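You operate a simulated robot arm through the tools that you are given. There is no shell and no other tool. Be economical: measure what you need, move in short steps, check, and stop when the job is done.

The job below is to be done with a simulated two-armed robot. You get a single attempt, and the scene is never put back.

Task
Tidy the tool wall: wind the line in and hang up the hand lamp and the grey hook case.
Fine: both on the rail; reel switch on Run to wind, back on Lock after; the other hook case and the ear guard case stay.

The check looks at the end state, three seconds after you hand in, the way a careful person would. Anything else that was tipped, shoved, dropped, spilled or broken makes it a failure.

Robot
Two 7-joint arms with two-finger parallel grippers on one trunk, on a base that drives. Base frame: it is fixed to the floor where the robot stands at the start and does not move with it; the origin is under the middle of the robot, x ahead of it, y to its left, z up. Units: cm, degrees, N and s.
The left shoulder is at the start at [11, 16.9, 149.6], the right one opposite. With the tool pointing down near the work surface each hand reaches from about 68 to 76 cm from the robot's upright axis, wherever it stands, measured 20 degrees to its own side. Places, roughly: ear guard case [175, 0, 100]; grey hook case, olive hook case [125, 0, 100]; hand lamp [150, 0, 100]; reel crank [90, -20, 110]; reel lock switch [90, -20, 120]; tool rail [140, 0, 140]; tool wall [140, 0, 120]. Payload 1.57 kg a hand.
The tool frame of a hand sits at the grasp point between the pads (the TCP): z along the fingers, y along the line on which they close. The tips reach 3 cm beyond it. The gripper opens to 8 cm. The fingers are 1.7 cm wide and 1.2 cm thick; the gripper's body (4 by 8.2 cm) begins 8 cm behind the TCP.
Orientation is that of the tool frame in the base frame, as a unit quaternion [w, x, y, z]. With the fingers straight down and closing along the base's y, the tool's x points along the base's -x, its y along +y and its z along -z.

Tools
- The arms move only by the tool drive_tool. It takes "left_targets", "right_targets" or both (then of equal length, played together; a hand with none holds still); each is a list of rows, each a list of 3 entries, a list of its own where there are three numbers: the shift along the tool's x, y, z in units of 30 mm (1.0 is 30 mm), then the turn, a rotation vector about the tool's x, y, z in units of 4 degrees (1.0 is 4 degrees), then the gripper command, from -1 (fully open) to 1 (shut), values between in proportion. In form: [[[dx, dy, dz], [rx, ry, rz], hand], ...]. A call has 1 to 10 rows; each row shifts and turns the commanded pose from where the row before left it, along the tool's axes as they then stand. A call with a number of a shift or a turn outside -1 to 1 is refused whole. Rows are played at 5 a second. More than 5 cm and 8.6 degrees between two rows, or a gripper value outside its range, and nothing of the call is played. Where a pose cannot be reached the arm comes as near as it can. A force on the tool above 40 N (or 10 N above the force at the start of the call, whichever is more), or a blocked arm, ends the call early, and 0.2 s more pass. The fingers move at their own pace (about 7.2 cm/s each) and stop on an object; they squeeze with about 35 N. The grip force told is the motor's: it shows also when the fingers shut on nothing. Time passes only in rows, and 0.2 s behind the last, so rows that do not move let the fingers close. It gives the time, the measured TCP pose, the force on the tool (base axes), the opening and the grip force at its end, in the units of the frame above (readings bear some noise), with the torque about the TCP (base axes, N m) and any sound that the robot's microphone picked up, and new pictures: "views" is both (left out), scene, wrist or none (wrist: the cameras of the hands that moved).
- Cameras (640 x 400 px; columns grow to the right, rows downward): "scene" is now at [16.58, -0.37, 169]; the picture's right is [-0.08, -1.00, 0.00], its down [-0.66, 0.05, -0.75] and it looks along [0.75, -0.06, -0.66] (base axes); focal length 288 px, centre (320, 200). "left" rides on the left gripper at [7.2, 0.7, -12.2] in its tool frame; the picture's right is [-0.09, 1.00, 0.00], its down [-0.84, -0.08, -0.54] and it looks along [-0.54, -0.05, 0.84] (tool axes); focal length 238 px, centre (320, 200). "right" rides on the right gripper at [7.2, -0.7, -12.2] in its tool frame; the picture's right is [0.09, 1.00, 0.00], its down [-0.84, 0.08, -0.54] and it looks along [-0.54, 0.05, 0.84] (tool axes); focal length 238 px, centre (320, 200). There is no depth. A picture from a camera that has moved, and an enlarged one, comes with that camera's place and axes in the base frame and with its lens.
- slide_trunk(by): slides the trunk up (or, below 0, down) by that many cm; the arms and the scene camera ride with it, the base frame stays. It gives what a move gives, with no picture.
- drive_base(legs): drives the robot by 1 to 6 legs, each [ahead, left, turn to the left] in cm, cm and degrees, along the robot's own axes; the way and the turn of a leg run together, so that a leg with both is an arc; at most 150 cm and 180 degrees a leg. The arms and the cameras ride along, it lands a little off, and it stops where it bumps. It gives what a move gives, and a new picture of the scene camera.
- head_to(pan, tilt): turns the head with the scene camera to pan (to the left, within 86 degrees either way) and tilt (down, from -29 to 69), counted from straight ahead of the robot. It gives what a move gives, and a new picture of the scene camera.
- zoom(camera, box): a new picture of the part [left, top, right, bottom] of that camera's present view, enlarged. The clock stands still meanwhile.
- close_job(): hands the job in; it is judged then, once.

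Go step by step. Nothing tells you exact positions but the pictures and the camera data: compare them with the known pose of the tool, close in by small moves and look again before you grip or let go. The budget is 120 turns and 260 pictures, counting those below and the enlarged ones. Unless the task says otherwise, let go and move clear before handing in, and close with one line.

The tools are called after "Request:" by a JSON object that holds its "api" and its "payload". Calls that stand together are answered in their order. drive_tool: Moves the arms, as the interface text tells. Its arguments: {"type":"object","properties":{"left_targets":{"type":"array","items":{"type":"array"}},"right_targets":{"type":"array","items":{"type":"array"}},"views":{"type":"string","enum":["both","scene","wrist","none"]}},"required":[]} The other tools are called the same way: slide_trunk (by) slides the trunk up or down; drive_base (legs) drives the base; head_to (pan, tilt) turns the head that bears the scene camera; zoom (camera, box) takes an enlarged picture of a part of a camera's view; close_job () hands the job in.

At the start:

```text
time: 0.0
left_position: [70.63, 8.54, 115.0]
left_tool_rot: [0.0, 0.0, 1.0, 0.001]
left_force: [0.5, -0.4, -0.6]
left_torque: [0.02, 0.0, 0.02]
left_width: 7.98
left_gripper_force: 0.1
right_position: [42.54, -28.6, 99.98]
right_tool_rot: [0.0, 0.0, 1.0, 0.0]
right_force: [0.4, -0.2, 0.0]
right_torque: [0.01, 0.0, 0.02]
right_width: 8.0
right_gripper_force: 0.1
trunk travel left (down, up): [-81.0, 8.0]
robot x, y, heading: [-0.12, 0.25, -0.1]
head pan, tilt: [-4.7, 41.3]
```

scene: 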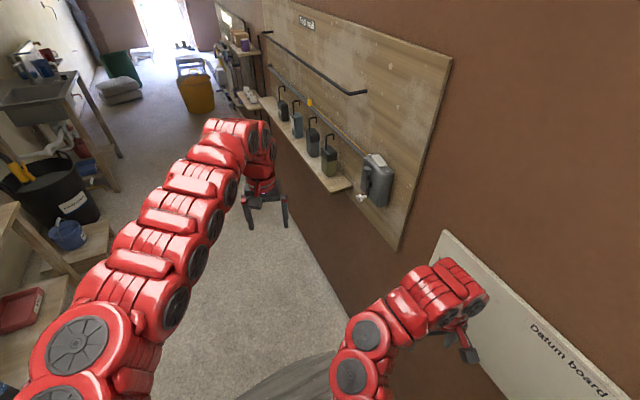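
right: 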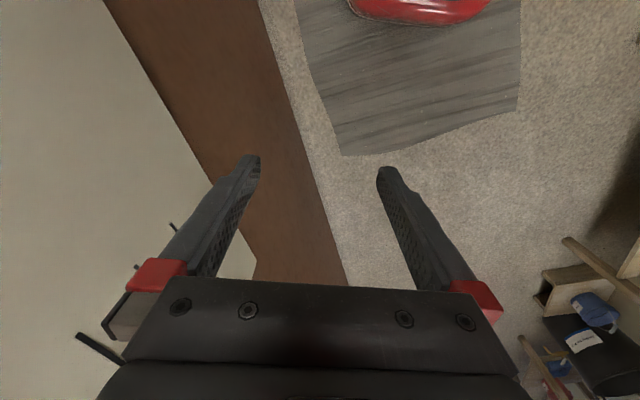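
left: 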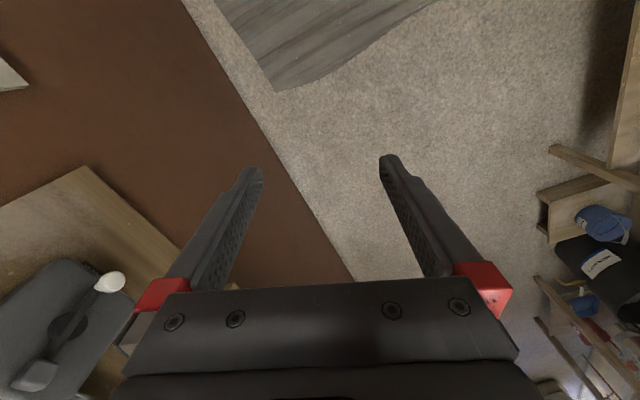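

I see the tool wall running away on the right, with the reel mounted at its near end and several things hanging or standing on a shelf. I'll look closer before moving.

Request:
{"api": "zoom", "payload": {"camera": "scene", "box": [220, 0, 460, 150]}}

Request:
{"api": "zoom", "payload": {"camera": "scene", "box": [240, 70, 432, 230]}}

```text
2.67 times, centred on (340, 75) of scene
camera zoom: at [16.58, -0.37, 169.0], right [-0.08, -1.0, 0.0], down [-0.66, 0.05, -0.75], along [0.75, -0.06, -0.66], focal length 767 px, centre (267, 533)
```

zoom: 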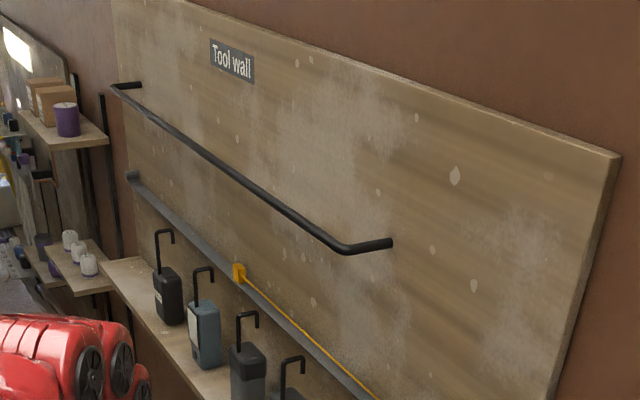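

```text
2.50 times, centred on (336, 150) of scene
camera zoom: at [16.58, -0.37, 169.0], right [-0.08, -1.0, 0.0], down [-0.66, 0.05, -0.75], along [0.75, -0.06, -0.66], focal length 719 px, centre (280, 325)
```

zoom: 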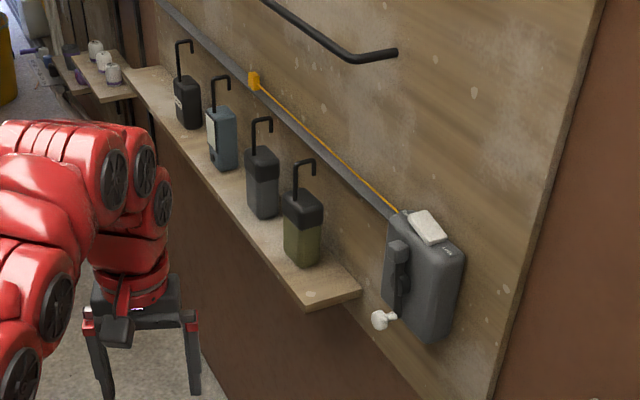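

The wall seems to run about 20° to the left of my x axis, with the reel near [92, -25, 110]; four cases with hooks stand on the shelf beyond it. I'll look round to see what space is free before driving.

Request:
{"api": "head_to", "payload": {"pan": -20, "tilt": 30}}

Request:
{"api": "head_to", "payload": {"pan": 50, "tilt": 45}}

Request:
{"api": "head_to", "payload": {"pan": -70, "tilt": 45}}

```text
time: 0.8
left_position: [70.67, 8.61, 114.86]
left_tool_rot: [0.0, 0.0, 1.0, -0.001]
left_force: [0.8, -0.2, -0.1]
left_torque: [-0.02, 0.0, 0.03]
left_width: 8.02
left_gripper_force: 0.0
right_position: [42.67, -28.58, 99.98]
right_tool_rot: [-0.001, 0.0, 1.0, 0.0]
right_force: [0.6, -0.2, -0.5]
right_torque: [0.02, -0.02, 0.03]
right_width: 8.01
right_gripper_force: 0.2
trunk travel left (down, up): [-81.0, 8.0]
robot x, y, heading: [0.12, 0.2, 0.1]
head pan, tilt: [-20.0, 30.0]
camera scene: at [16.7, -2.78, 170.73], right [-0.34, -0.94, 0.0], down [-0.47, 0.17, -0.87], along [0.81, -0.3, -0.5], focal length 288 px, centre (320, 200)
```

scene: 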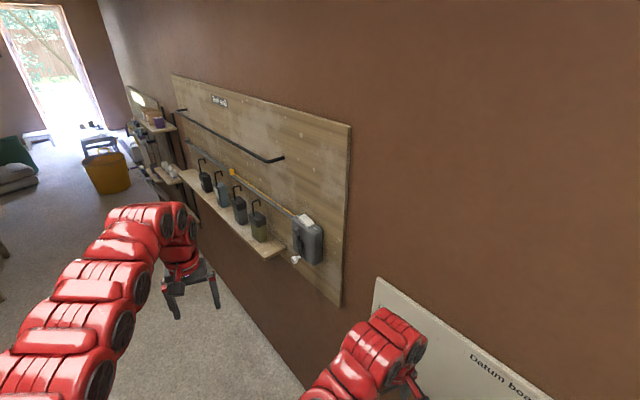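

```text
time: 2.2
left_position: [70.66, 8.52, 114.98]
left_tool_rot: [0.001, 0.0, 1.0, -0.001]
left_force: [0.8, -0.3, -0.9]
left_torque: [0.0, -0.03, 0.01]
left_width: 8.0
left_gripper_force: 0.0
right_position: [42.66, -28.55, 99.97]
right_tool_rot: [0.0, 0.0, 1.0, 0.001]
right_force: [-0.5, -0.2, 0.0]
right_torque: [-0.01, 0.01, -0.04]
right_width: 8.03
right_gripper_force: 0.1
trunk travel left (down, up): [-81.0, 8.0]
robot x, y, heading: [0.04, -0.16, 0.1]
head pan, tilt: [50.0, 45.0]
camera scene: at [13.44, 6.53, 168.47], right [0.77, -0.64, 0.0], down [-0.46, -0.54, -0.71], along [0.45, 0.54, -0.71], focal length 288 px, centre (320, 200)
```

scene: 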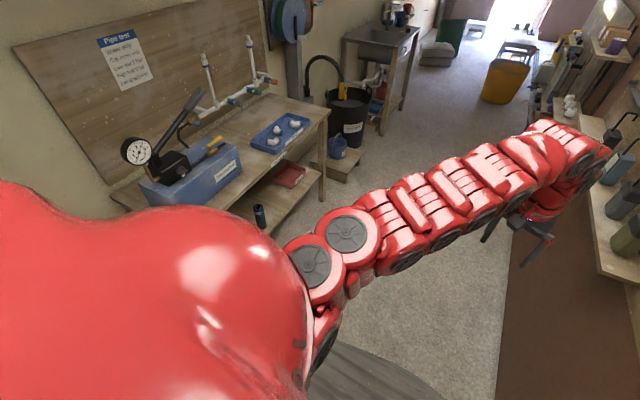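

```text
time: 4.2
left_position: [70.65, 8.6, 114.98]
left_tool_rot: [0.0, 0.0, 1.0, 0.0]
left_force: [0.2, 0.3, -0.2]
left_torque: [0.01, 0.01, 0.0]
left_width: 8.03
left_gripper_force: 0.0
right_position: [42.67, -28.53, 99.88]
right_tool_rot: [0.0, 0.0, 1.0, 0.0]
right_force: [-0.2, 0.5, -0.5]
right_torque: [-0.02, 0.0, 0.01]
right_width: 8.01
right_gripper_force: 0.2
trunk travel left (down, up): [-81.0, 8.0]
robot x, y, heading: [0.22, 0.59, -0.1]
head pan, tilt: [-70.0, 45.0]
camera scene: at [10.99, -7.33, 168.47], right [-0.94, -0.34, 0.0], down [-0.24, 0.66, -0.71], along [0.24, -0.66, -0.71], focal length 288 px, centre (320, 200)
```

scene: 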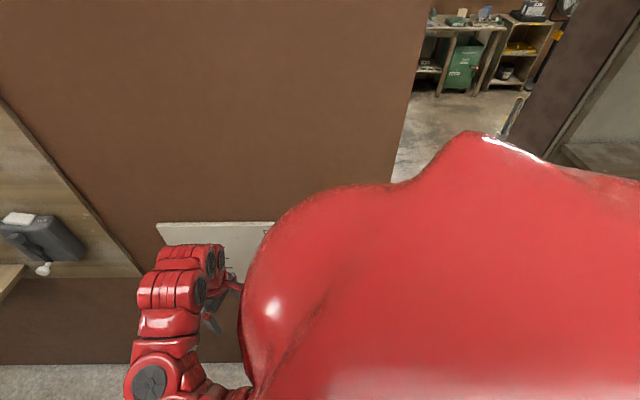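

The floor edge shows the wall at exactly 20° heading and about 56 cm from me. I'll draw the left hand back, then drive to stand squarely facing the wall in front of the reel, about 80 cm off.

Request:
{"api": "drive_tool", "payload": {"left_targets": [[[1, 0, 0], [0, 0, 0], -1], [[1, 0, 0], [0, 0, 0], -1], [[1, 0, 0], [0, 0, 0], -1], [[1, 0, 0], [0, 0, 0], -1], [[1, 0, 0], [0, 0, 0], -1], [[1, 0, 0], [0, 0, 0], -1], [[1, 0, 0], [0, 0, 0], -1], [[1, 0, 0], [0, 0, 0], -1]], "views": "none"}}

Request:
{"api": "head_to", "payload": {"pan": 0, "tilt": 35}}

Request:
{"api": "drive_base", "payload": {"legs": [[72, 55, 0], [0, 0, -70]]}}

```text
time: 6.0
left_position: [63.59, 8.8, 115.07]
left_tool_rot: [0.0, -0.001, 1.0, 0.0]
left_force: [-1.2, 0.1, -0.2]
left_torque: [-0.01, 0.03, 0.02]
left_width: 8.02
left_gripper_force: 0.1
left hand out of reach, approached as far as the arm can: row 3, 4, 5, 6, 7, 8
right_position: [42.67, -28.68, 99.87]
right_tool_rot: [0.0, 0.0, 1.0, 0.0]
right_force: [0.1, 0.8, 0.5]
right_torque: [0.0, 0.0, -0.03]
right_width: 8.0
right_gripper_force: 0.1
trunk travel left (down, up): [-81.0, 8.0]
robot x, y, heading: [-0.36, 0.17, 0.0]
head pan, tilt: [-70.0, 45.0]
```

```text
time: 7.4
left_position: [63.61, 8.69, 114.94]
left_tool_rot: [0.0, 0.0, 1.0, 0.0]
left_force: [0.0, -0.2, 0.1]
left_torque: [0.0, -0.01, -0.03]
left_width: 7.99
left_gripper_force: 0.0
right_position: [42.63, -28.48, 100.0]
right_tool_rot: [0.001, 0.0, 1.0, 0.0]
right_force: [-0.1, 0.5, -0.6]
right_torque: [0.02, 0.01, -0.02]
right_width: 8.03
right_gripper_force: 0.0
trunk travel left (down, up): [-81.0, 8.0]
robot x, y, heading: [0.21, 0.31, 0.0]
head pan, tilt: [0.0, 35.0]
camera scene: at [17.0, 0.3, 169.95], right [0.0, -1.0, 0.0], down [-0.57, 0.0, -0.82], along [0.82, 0.0, -0.57], focal length 288 px, centre (320, 200)
```

scene: 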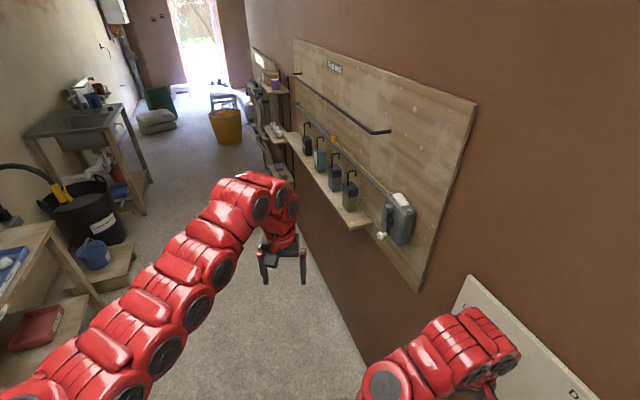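

```text
time: 15.2
left_position: [104.2, -2.29, 114.95]
left_tool_rot: [0.0, 0.566, 0.825, -0.001]
left_force: [-0.2, 0.3, 0.2]
left_torque: [0.02, -0.02, -0.02]
left_width: 7.97
left_gripper_force: 0.2
right_position: [61.9, 3.94, 99.84]
right_tool_rot: [0.0, 0.565, 0.825, 0.0]
right_force: [-0.4, 0.3, -0.1]
right_torque: [-0.01, -0.01, -0.03]
right_width: 7.98
right_gripper_force: 0.1
trunk travel left (down, up): [-81.0, 8.0]
robot x, y, heading: [72.95, 54.17, -69.1]
head pan, tilt: [0.0, 35.0]
camera scene: at [79.4, 38.54, 169.95], right [-0.93, -0.36, 0.0], down [-0.21, 0.54, -0.82], along [0.3, -0.76, -0.57], focal length 288 px, centre (320, 200)
```

scene: 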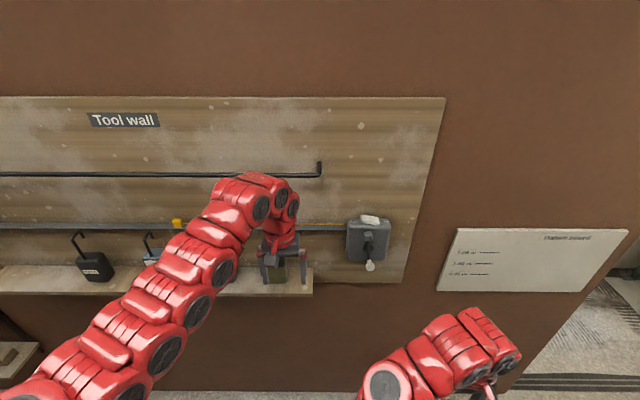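

Facing the wall now: reel right of centre, rail above, shelf below. I'll zoom on the reel and the posted board.

Request:
{"api": "zoom", "payload": {"camera": "scene", "box": [320, 190, 420, 290]}}

Request:
{"api": "zoom", "payload": {"camera": "scene", "box": [430, 220, 630, 300]}}

Request:
{"api": "zoom", "payload": {"camera": "scene", "box": [0, 150, 330, 310]}}

```text
4.00 times, centred on (370, 240) of scene
camera zoom: at [79.4, 38.54, 169.95], right [-0.93, -0.36, 0.0], down [-0.21, 0.54, -0.82], along [0.3, -0.76, -0.57], focal length 1151 px, centre (120, 40)
```

zoom: 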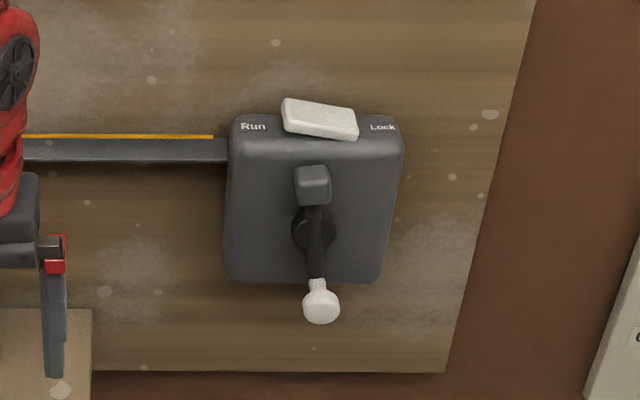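

```text
3.20 times, centred on (530, 260) of scene
camera zoom: at [79.4, 38.54, 169.95], right [-0.93, -0.36, 0.0], down [-0.21, 0.54, -0.82], along [0.3, -0.76, -0.57], focal length 921 px, centre (-352, 8)
```

zoom: 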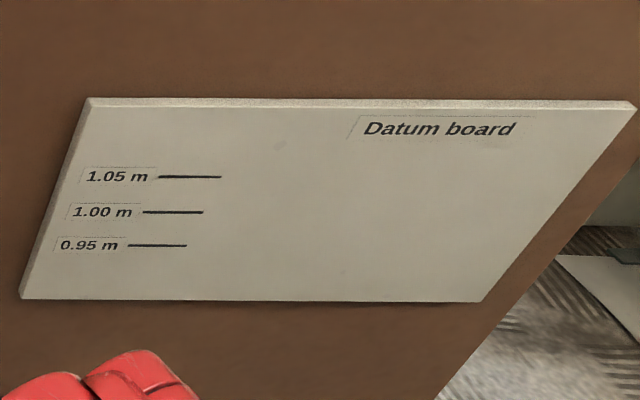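

```text
1.94 times, centred on (165, 230) of scene
camera zoom: at [79.4, 38.54, 169.95], right [-0.93, -0.36, 0.0], down [-0.21, 0.54, -0.82], along [0.3, -0.76, -0.57], focal length 558 px, centre (621, 142)
```

zoom: 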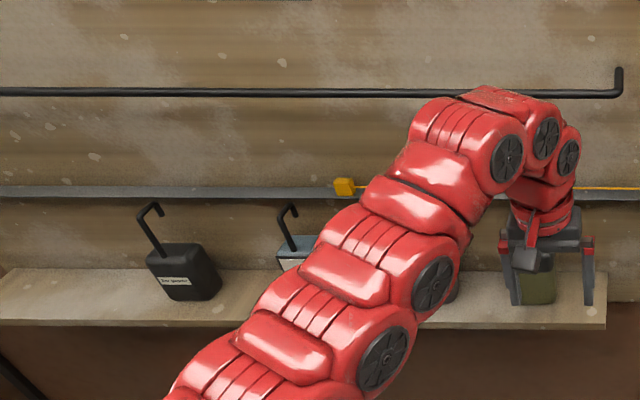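

The switch is on Lock (right end down), the crank knob hangs at about six o'clock, and the line tag is some 45 cm left of the reel. I'll bring the right hand forward and tip it toward the wall, to the right of the reel.

Request:
{"api": "drive_tool", "payload": {"right_targets": [[[-1, 0, -0.8], [0, 0, 0], -1], [[-1, 0, -0.8], [0, 0, 0], -1], [[-1, 0, -0.8], [0, 0, 0], -1], [[-0.8, 0, -0.8], [0, 0, 0], -1], [[0, 0, 0], [0, -1, 0], -1], [[0, 0, 0], [0, -1, 0], -1], [[0, 0, 0], [0, -1, 0], -1], [[0, 0, 0], [0, -1, 0], -1], [[0, 0, 0], [0, -1, 0], -1], [[0, 0, 0], [0, -1, 0], -1]], "views": "none"}}

Request:
{"api": "drive_tool", "payload": {"right_targets": [[[0, 0, 0], [0, -1, 0], -1], [[0, 0, 0], [0, -1, 0], -1], [[0, 0, 0], [0, -1, 0], -1], [[0, 0, 0], [0, -1, 0], -1], [[0, 0, 0], [0, -1, 0], -1], [[0, 0, 0], [0, -1, 0], -1], [[0, 0, 0], [0, -1, 0], -1], [[0, 0, 0], [0, -1, 0], -1], [[0, 0, 0], [0, -1, 0], -1], [[0, 0, 0], [0, -1, 0], -1]], "views": "both"}}

```text
time: 17.4
left_position: [104.18, -2.38, 114.88]
left_tool_rot: [0.001, 0.566, 0.824, 0.001]
left_force: [-0.2, 0.4, -0.5]
left_torque: [0.02, 0.0, 0.03]
left_width: 8.0
left_gripper_force: 0.2
right_position: [62.13, 3.23, 100.39]
right_tool_rot: [0.057, 0.564, 0.823, -0.04]
right_force: [-0.6, 0.8, -0.5]
right_torque: [-0.02, 0.0, 0.01]
right_width: 7.99
right_gripper_force: 0.1
right hand out of reach, approached as far as the arm can: row 1, 2, 3, 4, 7, 8, 9, 10
trunk travel left (down, up): [-81.0, 8.0]
robot x, y, heading: [72.93, 53.69, -68.9]
head pan, tilt: [0.0, 35.0]
```

```text
time: 19.6
left_position: [104.2, -2.27, 114.93]
left_tool_rot: [0.001, 0.566, 0.825, 0.0]
left_force: [-0.1, 0.5, -0.5]
left_torque: [-0.04, -0.02, -0.02]
left_width: 7.99
left_gripper_force: 0.0
right_position: [62.06, 3.11, 100.53]
right_tool_rot: [0.058, 0.564, 0.823, -0.04]
right_force: [0.5, 0.6, -0.2]
right_torque: [0.04, 0.03, -0.01]
right_width: 7.98
right_gripper_force: 0.0
right hand out of reach, approached as far as the arm can: row 1, 2, 3, 4, 5, 6, 7, 8, 9, 10
trunk travel left (down, up): [-81.0, 8.0]
robot x, y, heading: [73.14, 53.77, -69.0]
head pan, tilt: [0.0, 35.0]
camera scene: at [79.39, 38.54, 169.95], right [-0.93, -0.36, 0.0], down [-0.21, 0.54, -0.82], along [0.3, -0.76, -0.57], focal length 288 px, centre (320, 200)
camera right: at [58.27, 10.99, 111.46], right [0.9, 0.44, -0.01], down [0.34, -0.67, 0.65], along [0.28, -0.59, -0.76], focal length 238 px, centre (320, 200)
```

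scene: 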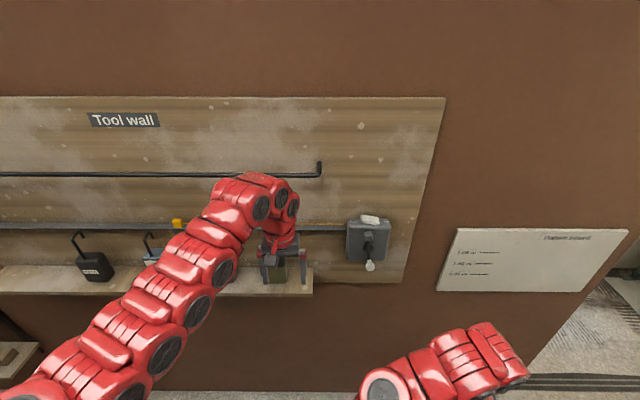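
right: 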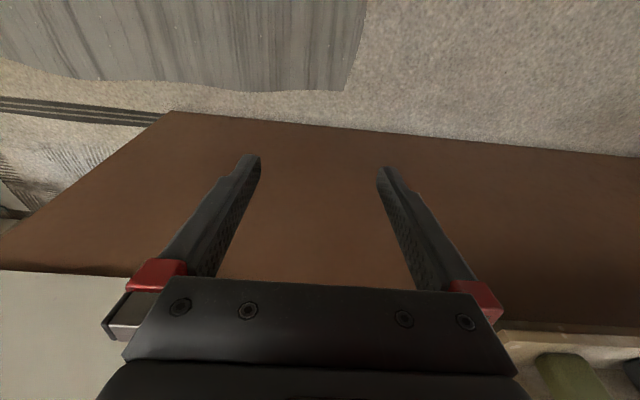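

The right arm is in a tight rest pose and could not move up. I'll try going straight out, forward.

Request:
{"api": "drive_tool", "payload": {"right_targets": [[[0, 0, 0], [0, 1, 0], -1], [[0, 0, 0], [0, 1, 0], -1], [[-1, 0, 0.3], [0, 0, 0], -1], [[-1, 0, 0.3], [0, 0, 0], -1], [[-1, 0, 0.3], [0, 0, 0], -1], [[-1, 0, 0.3], [0, 0, 0], -1]], "views": "none"}}

```text
time: 20.9
left_position: [104.22, -2.24, 114.91]
left_tool_rot: [-0.001, 0.565, 0.825, 0.001]
left_force: [-0.6, 0.0, -0.1]
left_torque: [0.02, 0.0, 0.0]
left_width: 7.99
left_gripper_force: 0.2
right_position: [66.37, -8.07, 96.82]
right_tool_rot: [-0.001, 0.566, 0.825, 0.0]
right_force: [0.8, 0.7, 0.1]
right_torque: [0.03, -0.02, 0.0]
right_width: 8.02
right_gripper_force: 0.0
trunk travel left (down, up): [-81.0, 8.0]
robot x, y, heading: [73.44, 54.12, -68.8]
head pan, tilt: [0.0, 35.0]
```

That worked. Further out, then tip the tool.

Request:
{"api": "drive_tool", "payload": {"right_targets": [[[-1, 0, 0], [0, 0, 0], -1], [[-1, 0, 0], [0, 0, 0], -1], [[-1, 0, -0.5], [0, 0, 0], -1], [[-0.3, 0, -1], [0, 0, 0], -1], [[0, 0, -1], [0, 0, 0], -1], [[0, 0, -1], [0, 0, 0], -1], [[0, 0, -1], [0, 0, 0], -1], [[0, 0, -1], [0, 0, 0], -1]], "views": "none"}}

Request:
{"api": "drive_tool", "payload": {"right_targets": [[[0, 0, 0], [0, -1, 0], -1], [[0, 0, 0], [0, -1, 0], -1], [[0, 0, 0], [0, -1, 0], -1], [[0, 0, 0], [0, -1, 0], -1], [[0, 0, 0], [0, -1, 0], -1], [[0, 0, 0], [0, -1, 0], -1], [[0, 0, 0], [0, -1, 0], -1], [[0, 0, 0], [0, -1, 0], -1], [[0, 0, 0], [0, -1, 0], -1], [[0, 0, 0], [0, -1, 0], -1]], "views": "none"}}

```text
time: 22.8
left_position: [104.06, -2.24, 115.03]
left_tool_rot: [0.0, 0.566, 0.824, 0.0]
left_force: [-0.1, -0.2, 0.5]
left_torque: [0.02, 0.01, 0.03]
left_width: 7.99
left_gripper_force: 0.0
right_position: [67.31, -18.28, 108.8]
right_tool_rot: [0.003, 0.564, 0.826, -0.003]
right_force: [0.4, -0.3, -0.1]
right_torque: [0.02, 0.03, 0.0]
right_width: 8.0
right_gripper_force: 0.0
right hand out of reach, approached as far as the arm can: row 6, 7, 8
trunk travel left (down, up): [-81.0, 8.0]
robot x, y, heading: [73.62, 53.72, -68.7]
head pan, tilt: [0.0, 35.0]
```

```text
time: 24.9
left_position: [104.2, -2.32, 115.05]
left_tool_rot: [0.0, 0.566, 0.825, 0.0]
left_force: [-0.2, -0.2, 0.4]
left_torque: [-0.01, -0.03, 0.0]
left_width: 8.0
left_gripper_force: 0.1
right_position: [67.31, -18.3, 108.83]
right_tool_rot: [0.283, 0.532, 0.774, -0.195]
right_force: [-0.5, 0.0, -0.5]
right_torque: [-0.01, -0.03, 0.03]
right_width: 7.99
right_gripper_force: 0.1
trunk travel left (down, up): [-81.0, 8.0]
robot x, y, heading: [72.99, 54.17, -68.9]
head pan, tilt: [0.0, 35.0]
```

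Tilting works here (40° so far). Continue to about 70° and look.

Request:
{"api": "drive_tool", "payload": {"right_targets": [[[0, 0, 0], [0, -1, 0], -1], [[0, 0, 0], [0, -1, 0], -1], [[0, 0, 0], [0, -1, 0], -1], [[0, 0, 0], [0, -1, 0], -1], [[0, 0, 0], [0, -1, 0], -1], [[0, 0, 0], [0, -1, 0], -1], [[0, 0, 0], [0, -1, 0], -1]], "views": "both"}}

```text
time: 26.6
left_position: [104.16, -2.19, 115.05]
left_tool_rot: [0.001, 0.565, 0.825, -0.001]
left_force: [-0.2, -0.6, 0.6]
left_torque: [0.0, 0.02, 0.0]
left_width: 7.99
left_gripper_force: 0.0
right_position: [67.93, -18.24, 110.37]
right_tool_rot: [0.455, 0.472, 0.686, -0.315]
right_force: [-0.1, -0.8, 0.3]
right_torque: [0.0, 0.02, 0.02]
right_width: 8.0
right_gripper_force: 0.1
right hand out of reach, approached as far as the arm can: row 7
trunk travel left (down, up): [-81.0, 8.0]
robot x, y, heading: [72.95, 54.15, -69.0]
head pan, tilt: [0.0, 35.0]
camera scene: at [79.44, 38.57, 169.96], right [-0.93, -0.36, 0.0], down [-0.21, 0.53, -0.82], along [0.3, -0.76, -0.57], focal length 288 px, centre (320, 200)
camera right: at [62.35, -5.5, 108.4], right [0.92, 0.39, -0.09], down [0.01, 0.19, 0.98], along [0.4, -0.9, 0.17], focal length 238 px, centre (320, 200)
```

scene: 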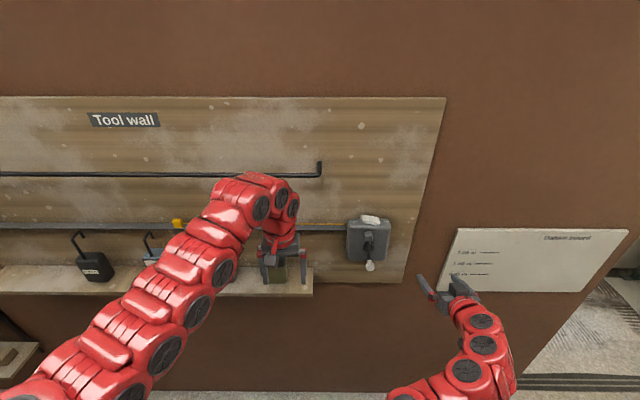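
right: 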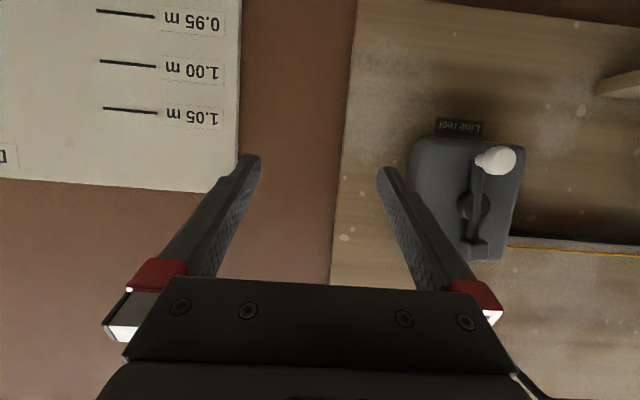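

Two-view fixes: hub ≈ (88.1, -22, 111.9), knob ≈ (86.9, -19.8, 106.8), so the crank radius is about 5 cm; the rocker is near (89.3, -22.8, 121). I'll shut the right hand, rise, and come over the left (Run) end of the rocker.

Request:
{"api": "drive_tool", "payload": {"right_targets": [[[-0.92, 0, -0.387], [0, 0, 0], 1], [[-0.92, 0, -0.387], [0, 0, 0], 1], [[-0.92, 0, -0.387], [0, 0, 0], 1], [[-0.92, 0, -0.387], [0, 0, 0], 1], [[-0.92, 0, -0.387], [0, 0, 0], 1], [[-0.92, 0, -0.387], [0, 0, 0], 1]], "views": "none"}}

Request:
{"api": "drive_tool", "payload": {"right_targets": [[[0, 0.97, 0], [0, 0, 0], 1], [[0, 0.97, 0], [0, 0, 0], 1], [[0, 0.97, 0], [0, 0, 0], 1], [[0, 0.97, 0], [0, 0, 0], 1], [[0, 0.97, 0], [0, 0, 0], 1], [[0, 0.97, 0], [0, 0, 0], 1]], "views": "both"}}

```text
time: 27.9
left_position: [104.19, -2.24, 114.95]
left_tool_rot: [0.001, 0.566, 0.825, 0.0]
left_force: [0.9, -0.2, -0.1]
left_torque: [-0.04, -0.03, -0.02]
left_width: 8.02
left_gripper_force: 0.0
right_position: [67.95, -17.93, 128.26]
right_tool_rot: [0.463, 0.468, 0.684, -0.315]
right_force: [0.3, -0.8, 0.0]
right_torque: [0.0, 0.02, 0.04]
right_width: 0.0
right_gripper_force: 21.5
trunk travel left (down, up): [-81.0, 8.0]
robot x, y, heading: [72.9, 53.94, -68.9]
head pan, tilt: [0.0, 35.0]
```

```text
time: 29.4
left_position: [104.35, -2.16, 114.88]
left_tool_rot: [0.0, 0.565, 0.825, 0.0]
left_force: [0.2, 0.5, 0.1]
left_torque: [-0.02, 0.0, 0.01]
left_width: 7.99
left_gripper_force: 0.1
right_position: [83.33, -13.13, 128.83]
right_tool_rot: [0.462, 0.468, 0.684, -0.316]
right_force: [-0.8, 0.5, 0.1]
right_torque: [0.0, 0.04, 0.04]
right_width: 0.04
right_gripper_force: 21.1
right hand out of reach, approached as far as the arm can: row 1, 2, 3
trunk travel left (down, up): [-81.0, 8.0]
robot x, y, heading: [73.21, 53.76, -68.8]
head pan, tilt: [0.0, 35.0]
camera scene: at [79.51, 38.63, 169.96], right [-0.93, -0.36, 0.0], down [-0.21, 0.53, -0.82], along [0.29, -0.76, -0.57], focal length 288 px, centre (320, 200)
camera right: at [77.64, -0.47, 126.7], right [0.92, 0.39, -0.09], down [0.0, 0.2, 0.98], along [0.4, -0.9, 0.19], focal length 238 px, centre (320, 200)
```

scene: 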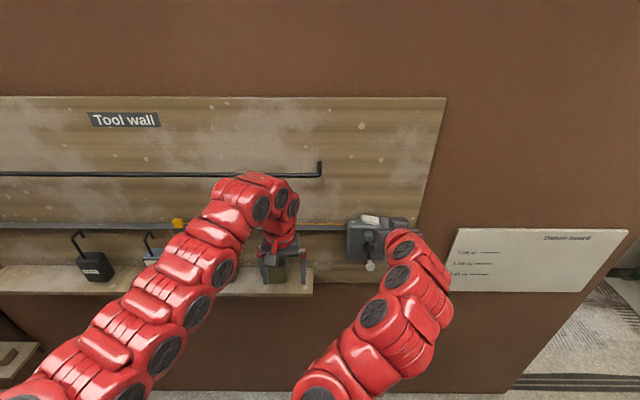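
right: 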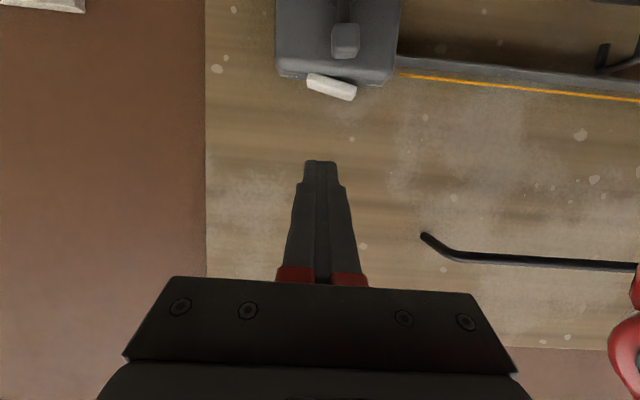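

The rocker centre is at about (88.8, -24.7, 119.7), left end raised. I'll move the shut fingertips to just above that left end.

Request:
{"api": "drive_tool", "payload": {"right_targets": [[[0.01, 0.24, 0.9], [0, 0, 0], 1], [[0.01, 0.24, 0.9], [0, 0, 0], 1], [[0.01, 0.24, 0.9], [0, 0, 0], 1], [[0.01, 0.24, 0.9], [0, 0, 0], 1]], "views": "both"}}

Request:
{"api": "zoom", "payload": {"camera": "scene", "box": [310, 170, 450, 290]}}

```text
time: 30.4
left_position: [104.29, -2.4, 114.88]
left_tool_rot: [-0.001, 0.565, 0.825, 0.0]
left_force: [0.1, 0.5, -0.2]
left_torque: [0.0, -0.02, 0.02]
left_width: 8.0
left_gripper_force: 0.1
right_position: [89.77, -21.47, 124.41]
right_tool_rot: [0.461, 0.469, 0.684, -0.316]
right_force: [-0.1, -0.1, 0.0]
right_torque: [-0.01, -0.02, 0.02]
right_width: 0.0
right_gripper_force: 21.1
trunk travel left (down, up): [-81.0, 8.0]
robot x, y, heading: [72.72, 53.79, -68.8]
head pan, tilt: [0.0, 35.0]
camera scene: at [79.42, 38.43, 169.94], right [-0.93, -0.36, 0.0], down [-0.21, 0.54, -0.82], along [0.3, -0.76, -0.57], focal length 288 px, centre (320, 200)
camera right: at [84.03, -8.87, 122.35], right [0.92, 0.39, -0.08], down [0.0, 0.2, 0.98], along [0.4, -0.9, 0.19], focal length 238 px, centre (320, 200)
```

scene: 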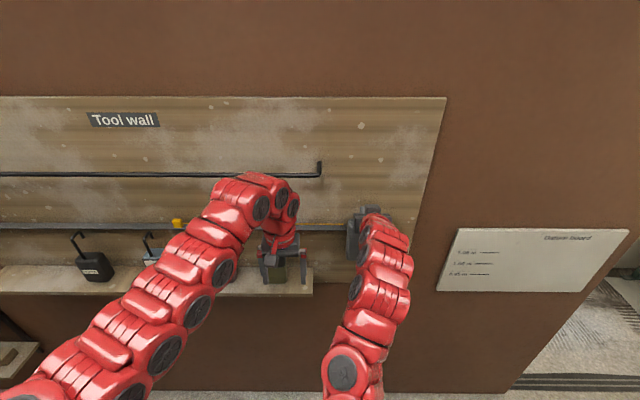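
right: 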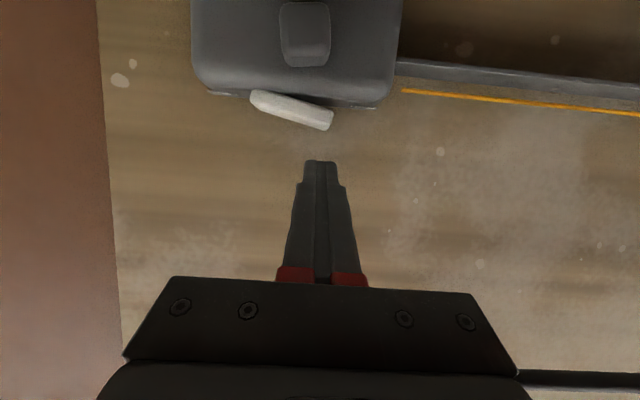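

```text
3.33 times, centred on (380, 230) of scene
camera zoom: at [79.42, 38.43, 169.94], right [-0.93, -0.36, 0.0], down [-0.21, 0.54, -0.82], along [0.3, -0.76, -0.57], focal length 959 px, centre (120, 100)
```

zoom: 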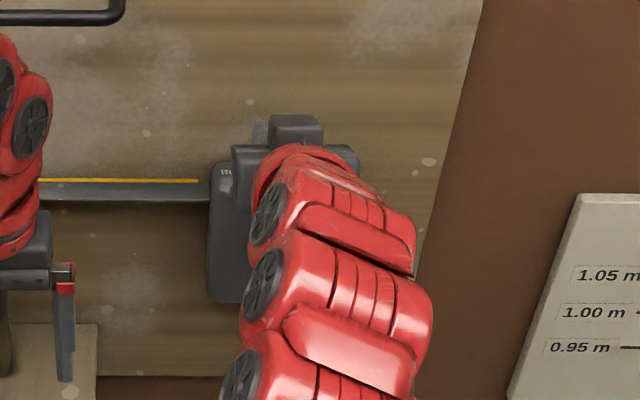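

Fingertips are lined up over the raised Run end. Press down in small steps and listen.

Request:
{"api": "drive_tool", "payload": {"right_targets": [[[0.2, 0.1, 0.08], [0, 0, 0], 1], [[0.2, 0.1, 0.08], [0, 0, 0], 1], [[0.185, 0, 0.075], [0, 0, 0], 1], [[0.185, 0, 0.075], [0, 0, 0], 1], [[0.185, 0, 0.075], [0, 0, 0], 1], [[0.185, 0, 0.075], [0, 0, 0], 1]], "views": "wrist"}}

```text
time: 31.8
left_position: [104.3, -2.17, 115.12]
left_tool_rot: [0.0, 0.565, 0.825, 0.0]
left_force: [-0.3, 0.6, -0.1]
left_torque: [0.01, 0.0, 0.02]
left_width: 8.03
left_gripper_force: 0.0
right_position: [90.26, -21.21, 121.59]
right_tool_rot: [0.466, 0.467, 0.68, -0.32]
right_force: [6.7, -15.0, 36.7]
right_torque: [-1.27, -0.09, 0.2]
right_width: 0.01
right_gripper_force: 21.2
trunk travel left (down, up): [-81.0, 8.0]
robot x, y, heading: [73.35, 53.94, -68.8]
head pan, tilt: [0.0, 35.0]
camera right: at [84.58, -8.54, 119.27], right [0.92, 0.39, -0.09], down [0.0, 0.22, 0.98], along [0.4, -0.9, 0.2], focal length 238 px, centre (320, 200)
```

right: 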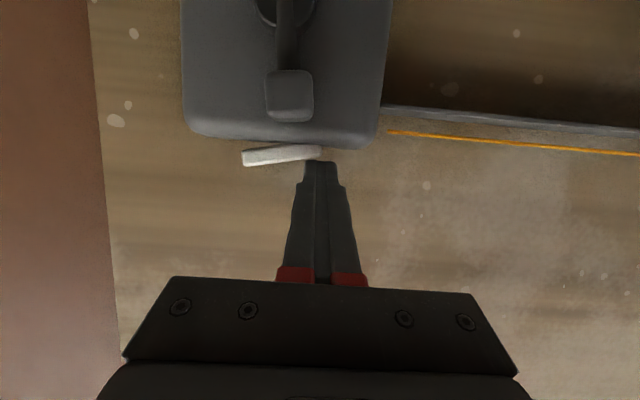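

The rocker has flipped to Run (its right end is now up). I'll lift off, back away and look.

Request:
{"api": "drive_tool", "payload": {"right_targets": [[[-0.6, 0, -0.25], [0, 0, 0], 1], [[-0.6, 0, -0.25], [0, 0, 0], 1], [[0.25, 0, -0.9], [0, 0, 0], 1], [[0.3, 0, -0.9], [0, 0, 0], 1], [[0.37, 0, -0.9], [0, 0, 0], 1]], "views": "wrist"}}

```text
time: 33.0
left_position: [104.31, -2.22, 115.12]
left_tool_rot: [0.0, 0.566, 0.824, 0.0]
left_force: [-0.3, -0.1, -0.4]
left_torque: [-0.03, 0.0, -0.01]
left_width: 7.99
left_gripper_force: 0.1
right_position: [87.22, -13.21, 125.49]
right_tool_rot: [0.461, 0.469, 0.684, -0.316]
right_force: [-0.9, 0.8, 0.3]
right_torque: [0.01, -0.01, -0.01]
right_width: 0.0
right_gripper_force: 21.3
trunk travel left (down, up): [-81.0, 8.0]
robot x, y, heading: [73.02, 53.42, -68.6]
head pan, tilt: [0.0, 35.0]
camera right: at [81.51, -0.59, 123.29], right [0.92, 0.39, -0.09], down [0.0, 0.2, 0.98], along [0.4, -0.9, 0.19], focal length 238 px, centre (320, 200)
```

right: 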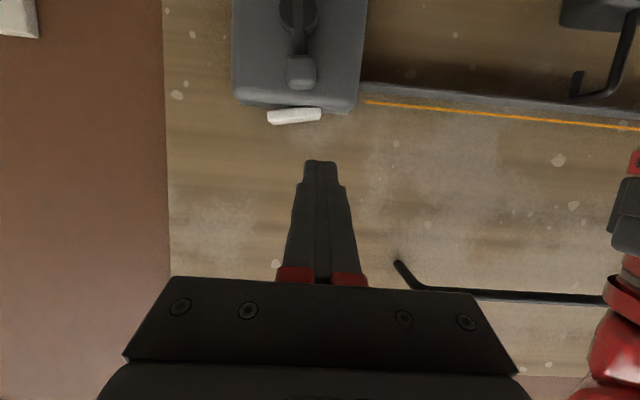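

Run is set. Next I'll open the hand partway and lower it to just in front of the crank knob.

Request:
{"api": "drive_tool", "payload": {"right_targets": [[[0.85, -0.145, 0.345], [0, 0, 0], -0.3], [[0.85, -0.145, 0.345], [0, 0, 0], -0.3], [[0.85, -0.145, 0.345], [0, 0, 0], -0.3], [[0.85, -0.145, 0.345], [0, 0, 0], -0.3], [[0.85, -0.145, 0.345], [0, 0, 0], -0.3], [[0.85, -0.145, 0.345], [0, 0, 0], -0.3]], "views": "wrist"}}

```text
time: 34.4
left_position: [104.21, -2.31, 115.02]
left_tool_rot: [0.0, 0.565, 0.825, 0.0]
left_force: [-0.7, 0.1, -0.4]
left_torque: [-0.03, 0.02, 0.01]
left_width: 8.0
left_gripper_force: 0.0
right_position: [84.78, -14.21, 108.82]
right_tool_rot: [0.461, 0.469, 0.684, -0.314]
right_force: [0.4, -0.6, 0.2]
right_torque: [0.01, 0.02, -0.04]
right_width: 5.18
right_gripper_force: 0.0
trunk travel left (down, up): [-81.0, 8.0]
robot x, y, heading: [72.95, 53.42, -68.8]
head pan, tilt: [0.0, 35.0]
camera right: at [79.09, -1.5, 106.61], right [0.92, 0.39, -0.08], down [0.0, 0.2, 0.98], along [0.4, -0.9, 0.18], focal length 238 px, centre (320, 200)
```

right: 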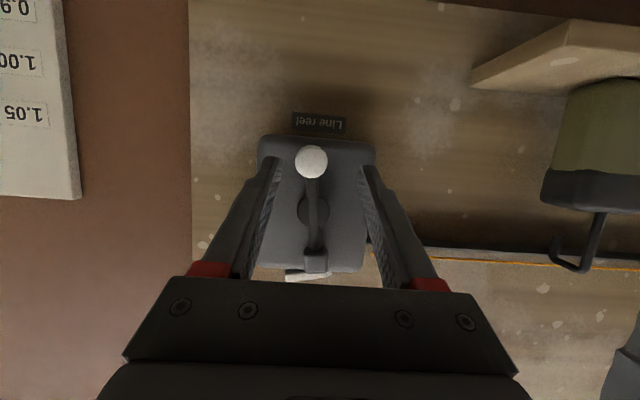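

The knob centre reads (86.2, -20.0, 107), about 0.7 cm right of my line. I'll move in so only the fingertips reach it, then close.

Request:
{"api": "drive_tool", "payload": {"right_targets": [[[-0.07, -0.125, 0.5], [0, 0, 0], -0.3], [[-0.07, -0.125, 0.5], [0, 0, 0], -0.3], [[0, 0, 0.3], [0, 0, 0], -0.3]], "views": "wrist"}}

```text
time: 35.1
left_position: [104.12, -2.25, 114.95]
left_tool_rot: [0.0, 0.564, 0.825, 0.0]
left_force: [-0.8, 0.8, 0.5]
left_torque: [0.0, -0.02, 0.02]
left_width: 7.99
left_gripper_force: 0.1
right_position: [85.52, -18.06, 107.84]
right_tool_rot: [0.462, 0.468, 0.684, -0.316]
right_force: [-0.5, -0.1, -0.6]
right_torque: [0.0, -0.02, -0.01]
right_width: 5.23
right_gripper_force: 0.0
trunk travel left (down, up): [-81.0, 8.0]
robot x, y, heading: [73.68, 53.82, -68.8]
head pan, tilt: [0.0, 35.0]
camera right: at [79.77, -5.37, 105.64], right [0.92, 0.39, -0.08], down [0.0, 0.2, 0.98], along [0.4, -0.9, 0.19], focal length 238 px, centre (320, 200)
```

right: 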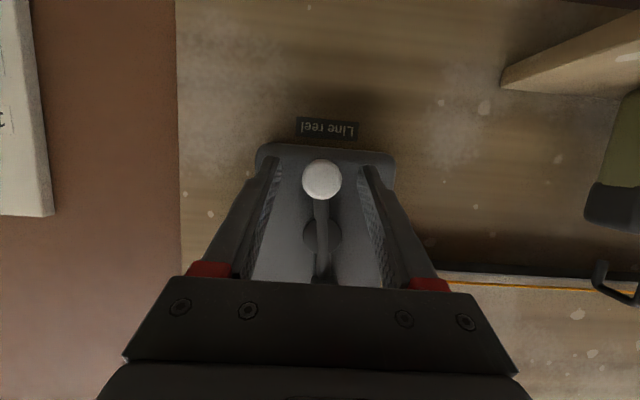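

The knob sits between the fingertips. Close on it.

Request:
{"api": "drive_tool", "payload": {"right_targets": [[[0, 0, 0], [0, 0, 0], 1], [[0, 0, 0], [0, 0, 0], 1], [[0, 0, 0], [0, 0, 0], 1]], "views": "wrist"}}

```text
time: 36.0
left_position: [104.22, -2.35, 115.01]
left_tool_rot: [0.0, 0.566, 0.824, 0.0]
left_force: [0.8, -1.0, -0.2]
left_torque: [-0.02, -0.01, 0.01]
left_width: 8.01
left_gripper_force: 0.1
right_position: [85.44, -17.98, 107.77]
right_tool_rot: [0.462, 0.468, 0.684, -0.316]
right_force: [-0.4, 0.3, -0.6]
right_torque: [0.1, 0.08, -0.14]
right_width: 2.53
right_gripper_force: 36.6
trunk travel left (down, up): [-81.0, 8.0]
robot x, y, heading: [73.4, 53.98, -68.9]
head pan, tilt: [0.0, 35.0]
camera right: at [79.73, -5.38, 105.63], right [0.92, 0.39, -0.08], down [0.0, 0.2, 0.98], along [0.4, -0.9, 0.19], focal length 238 px, centre (320, 200)
```

right: 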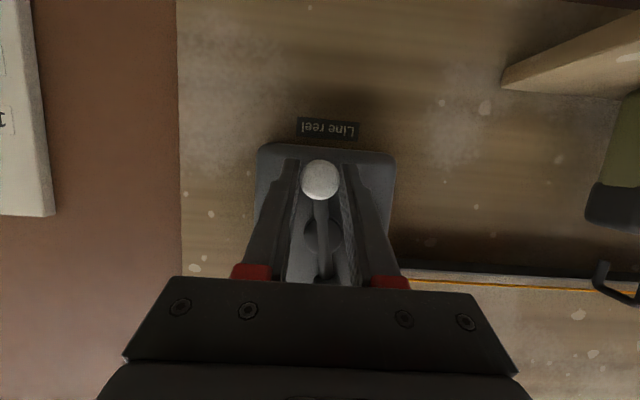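

Knob held (2.5 cm wide). The line seems to feed over the top of the reel, so I try clockwise as seen from the front: knob from bottom to my left and up.

Request:
{"api": "drive_tool", "payload": {"right_targets": [[[-0.028, 0.577, -0.011], [0, 0, 0], 1], [[-0.21, 0.533, -0.085], [0, 0, 0], 1], [[-0.365, 0.423, -0.147], [0, 0, 0], 1], [[-0.479, 0.263, -0.193], [0, 0, 0], 1]], "views": "both"}}

```text
time: 37.0
left_position: [104.21, -2.47, 114.9]
left_tool_rot: [0.0, 0.564, 0.826, 0.001]
left_force: [0.6, -0.1, 0.0]
left_torque: [0.02, 0.03, -0.03]
left_width: 8.02
left_gripper_force: 0.0
right_position: [90.53, -16.15, 111.24]
right_tool_rot: [0.461, 0.47, 0.684, -0.315]
right_force: [-3.1, -9.2, -3.7]
right_torque: [0.31, -0.1, -0.18]
right_width: 2.58
right_gripper_force: 37.4
trunk travel left (down, up): [-81.0, 8.0]
robot x, y, heading: [72.99, 54.37, -68.8]
head pan, tilt: [0.0, 35.0]
camera scene: at [79.39, 38.27, 169.93], right [-0.93, -0.36, 0.0], down [-0.21, 0.54, -0.82], along [0.3, -0.76, -0.57], focal length 288 px, centre (320, 200)
camera right: at [84.64, -3.45, 109.14], right [0.92, 0.39, -0.08], down [0.0, 0.2, 0.98], along [0.4, -0.9, 0.18], focal length 238 px, centre (320, 200)
```

scene: 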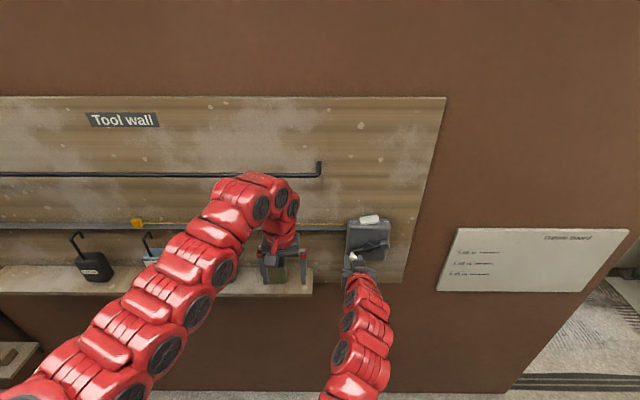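
right: 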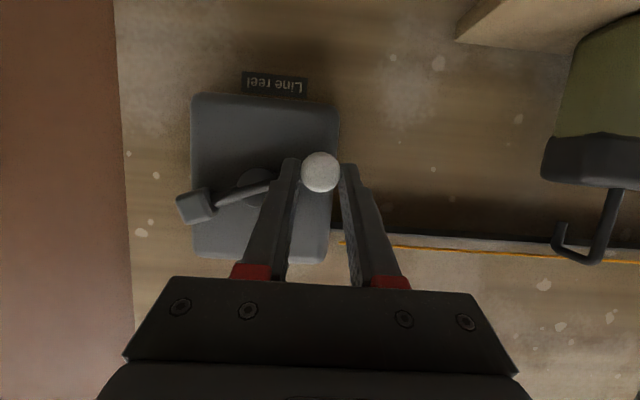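

The tag moved left, so that direction pays line out. I'll turn the other way, and watch the tag.

Request:
{"api": "drive_tool", "payload": {"right_targets": [[[0.562, -0.38, 0.222], [0, 0, 0], 1], [[0.38, -0.577, 0.145], [0, 0, 0], 1], [[0.12, -0.693, 0.038], [0, 0, 0], 1], [[-0.164, -0.683, -0.076], [0, 0, 0], 1], [[-0.417, -0.547, -0.177], [0, 0, 0], 1]], "views": "both"}}

```text
time: 38.1
left_position: [104.3, -2.22, 115.04]
left_tool_rot: [-0.001, 0.565, 0.825, 0.001]
left_force: [0.2, 0.4, 0.3]
left_torque: [0.0, 0.01, 0.01]
left_width: 8.01
left_gripper_force: 0.0
right_position: [82.31, -18.96, 109.6]
right_tool_rot: [0.461, 0.468, 0.685, -0.315]
right_force: [8.7, 2.6, -4.3]
right_torque: [-0.57, 0.19, -0.17]
right_width: 2.53
right_gripper_force: 36.6
trunk travel left (down, up): [-81.0, 8.0]
robot x, y, heading: [73.07, 53.93, -68.8]
head pan, tilt: [0.0, 35.0]
camera scene: at [79.64, 38.54, 169.94], right [-0.93, -0.36, 0.0], down [-0.21, 0.54, -0.82], along [0.29, -0.76, -0.57], focal length 288 px, centre (320, 200)
camera right: at [76.64, -6.32, 107.51], right [0.92, 0.39, -0.09], down [0.01, 0.2, 0.98], along [0.4, -0.9, 0.18], focal length 238 px, centre (320, 200)
```

scene: 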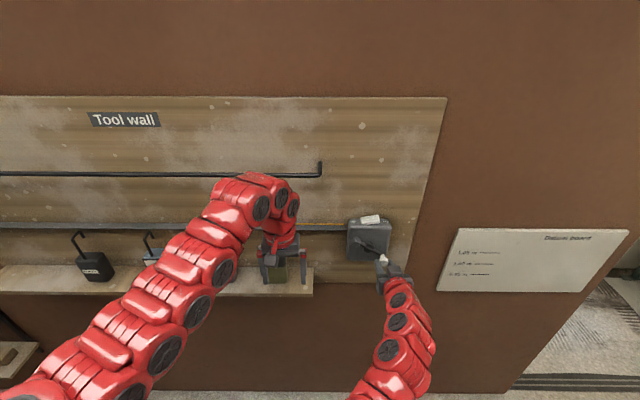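
right: 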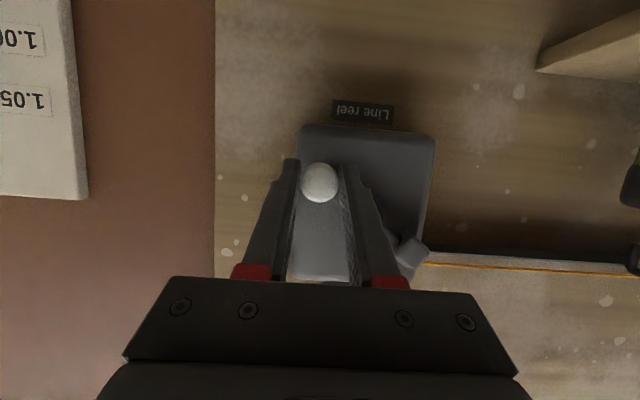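

Winding in (tag now right of its start, behind my arm). I continue round the circle with a slightly smaller radius.

Request:
{"api": "drive_tool", "payload": {"right_targets": [[[-0.606, -0.24, -0.249], [0, 0, 0], 1], [[-0.63, -0.007, -0.255], [0, 0, 0], 1], [[-0.572, 0.283, -0.227], [0, 0, 0], 1], [[-0.408, 0.513, -0.157], [0, 0, 0], 1], [[-0.167, 0.653, -0.058], [0, 0, 0], 1]], "views": "both"}}

```text
time: 39.4
left_position: [104.07, -2.22, 115.21]
left_tool_rot: [0.0, 0.565, 0.825, 0.0]
left_force: [1.5, 1.2, 0.6]
left_torque: [0.0, 0.02, -0.03]
left_width: 7.98
left_gripper_force: 0.1
right_position: [85.37, -17.82, 117.89]
right_tool_rot: [0.462, 0.47, 0.681, -0.319]
right_force: [-10.4, -9.1, 14.4]
right_torque: [-0.95, 0.26, -0.52]
right_width: 2.51
right_gripper_force: 36.4
trunk travel left (down, up): [-81.0, 8.0]
robot x, y, heading: [73.2, 53.59, -69.0]
head pan, tilt: [0.0, 35.0]
camera scene: at [79.2, 38.62, 170.01], right [-0.93, -0.36, 0.0], down [-0.21, 0.53, -0.82], along [0.3, -0.76, -0.57], focal length 288 px, centre (320, 200)
camera right: at [79.71, -5.2, 115.66], right [0.92, 0.39, -0.08], down [0.0, 0.21, 0.98], along [0.4, -0.9, 0.19], focal length 238 px, centre (320, 200)
```

scene: 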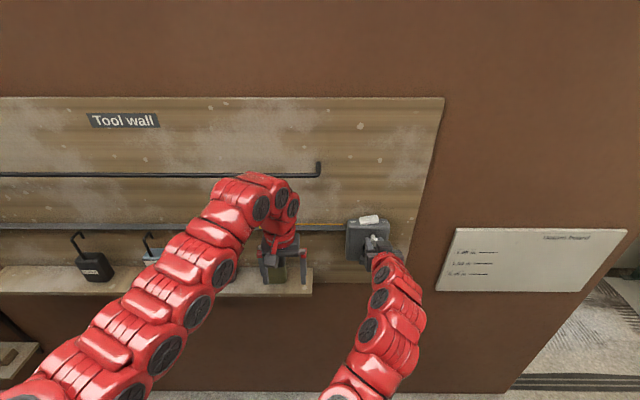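
right: 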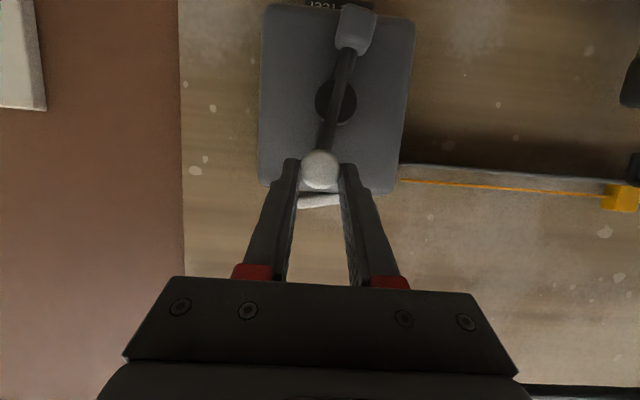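

The tag is now about 20 cm from the reel. A circle fit to my poses gives radius about 5.05; I carry on over the top.

Request:
{"api": "drive_tool", "payload": {"right_targets": [[[-0.031, 0.703, -0.002], [0, 0, 0], 1], [[0.287, 0.497, 0.124], [0, 0, 0], 1], [[0.426, 0.36, 0.178], [0, 0, 0], 1], [[0.516, 0.18, 0.212], [0, 0, 0], 1]], "views": "both"}}

```text
time: 40.4
left_position: [104.21, -2.29, 115.03]
left_tool_rot: [0.0, 0.566, 0.825, 0.001]
left_force: [0.0, -0.5, -1.0]
left_torque: [0.0, 0.01, -0.02]
left_width: 8.02
left_gripper_force: 0.0
right_position: [90.64, -15.85, 113.57]
right_tool_rot: [0.461, 0.469, 0.684, -0.315]
right_force: [-7.5, -3.9, 3.5]
right_torque: [-0.1, 0.32, -0.35]
right_width: 2.54
right_gripper_force: 36.7
trunk travel left (down, up): [-81.0, 8.0]
robot x, y, heading: [72.77, 54.01, -68.9]
head pan, tilt: [0.0, 35.0]
camera scene: at [79.24, 38.54, 169.96], right [-0.93, -0.36, 0.0], down [-0.21, 0.54, -0.82], along [0.3, -0.76, -0.57], focal length 288 px, centre (320, 200)
camera right: at [84.81, -3.3, 111.38], right [0.92, 0.39, -0.08], down [0.0, 0.2, 0.98], along [0.4, -0.9, 0.19], focal length 238 px, centre (320, 200)
```

scene: 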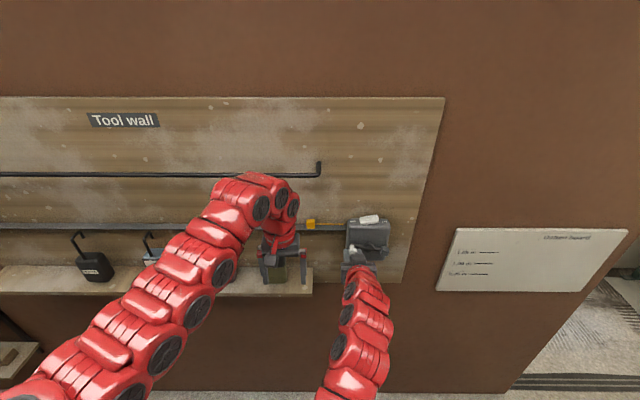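
right: 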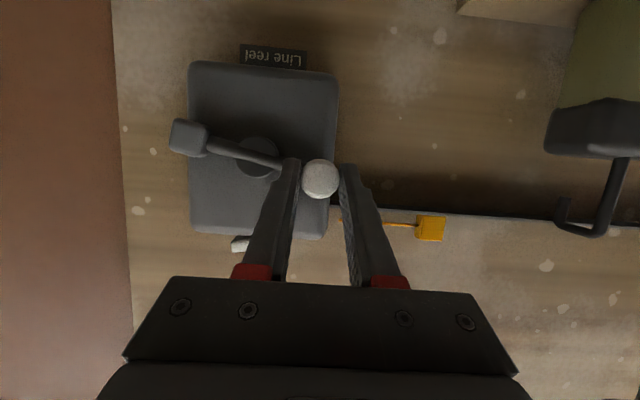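

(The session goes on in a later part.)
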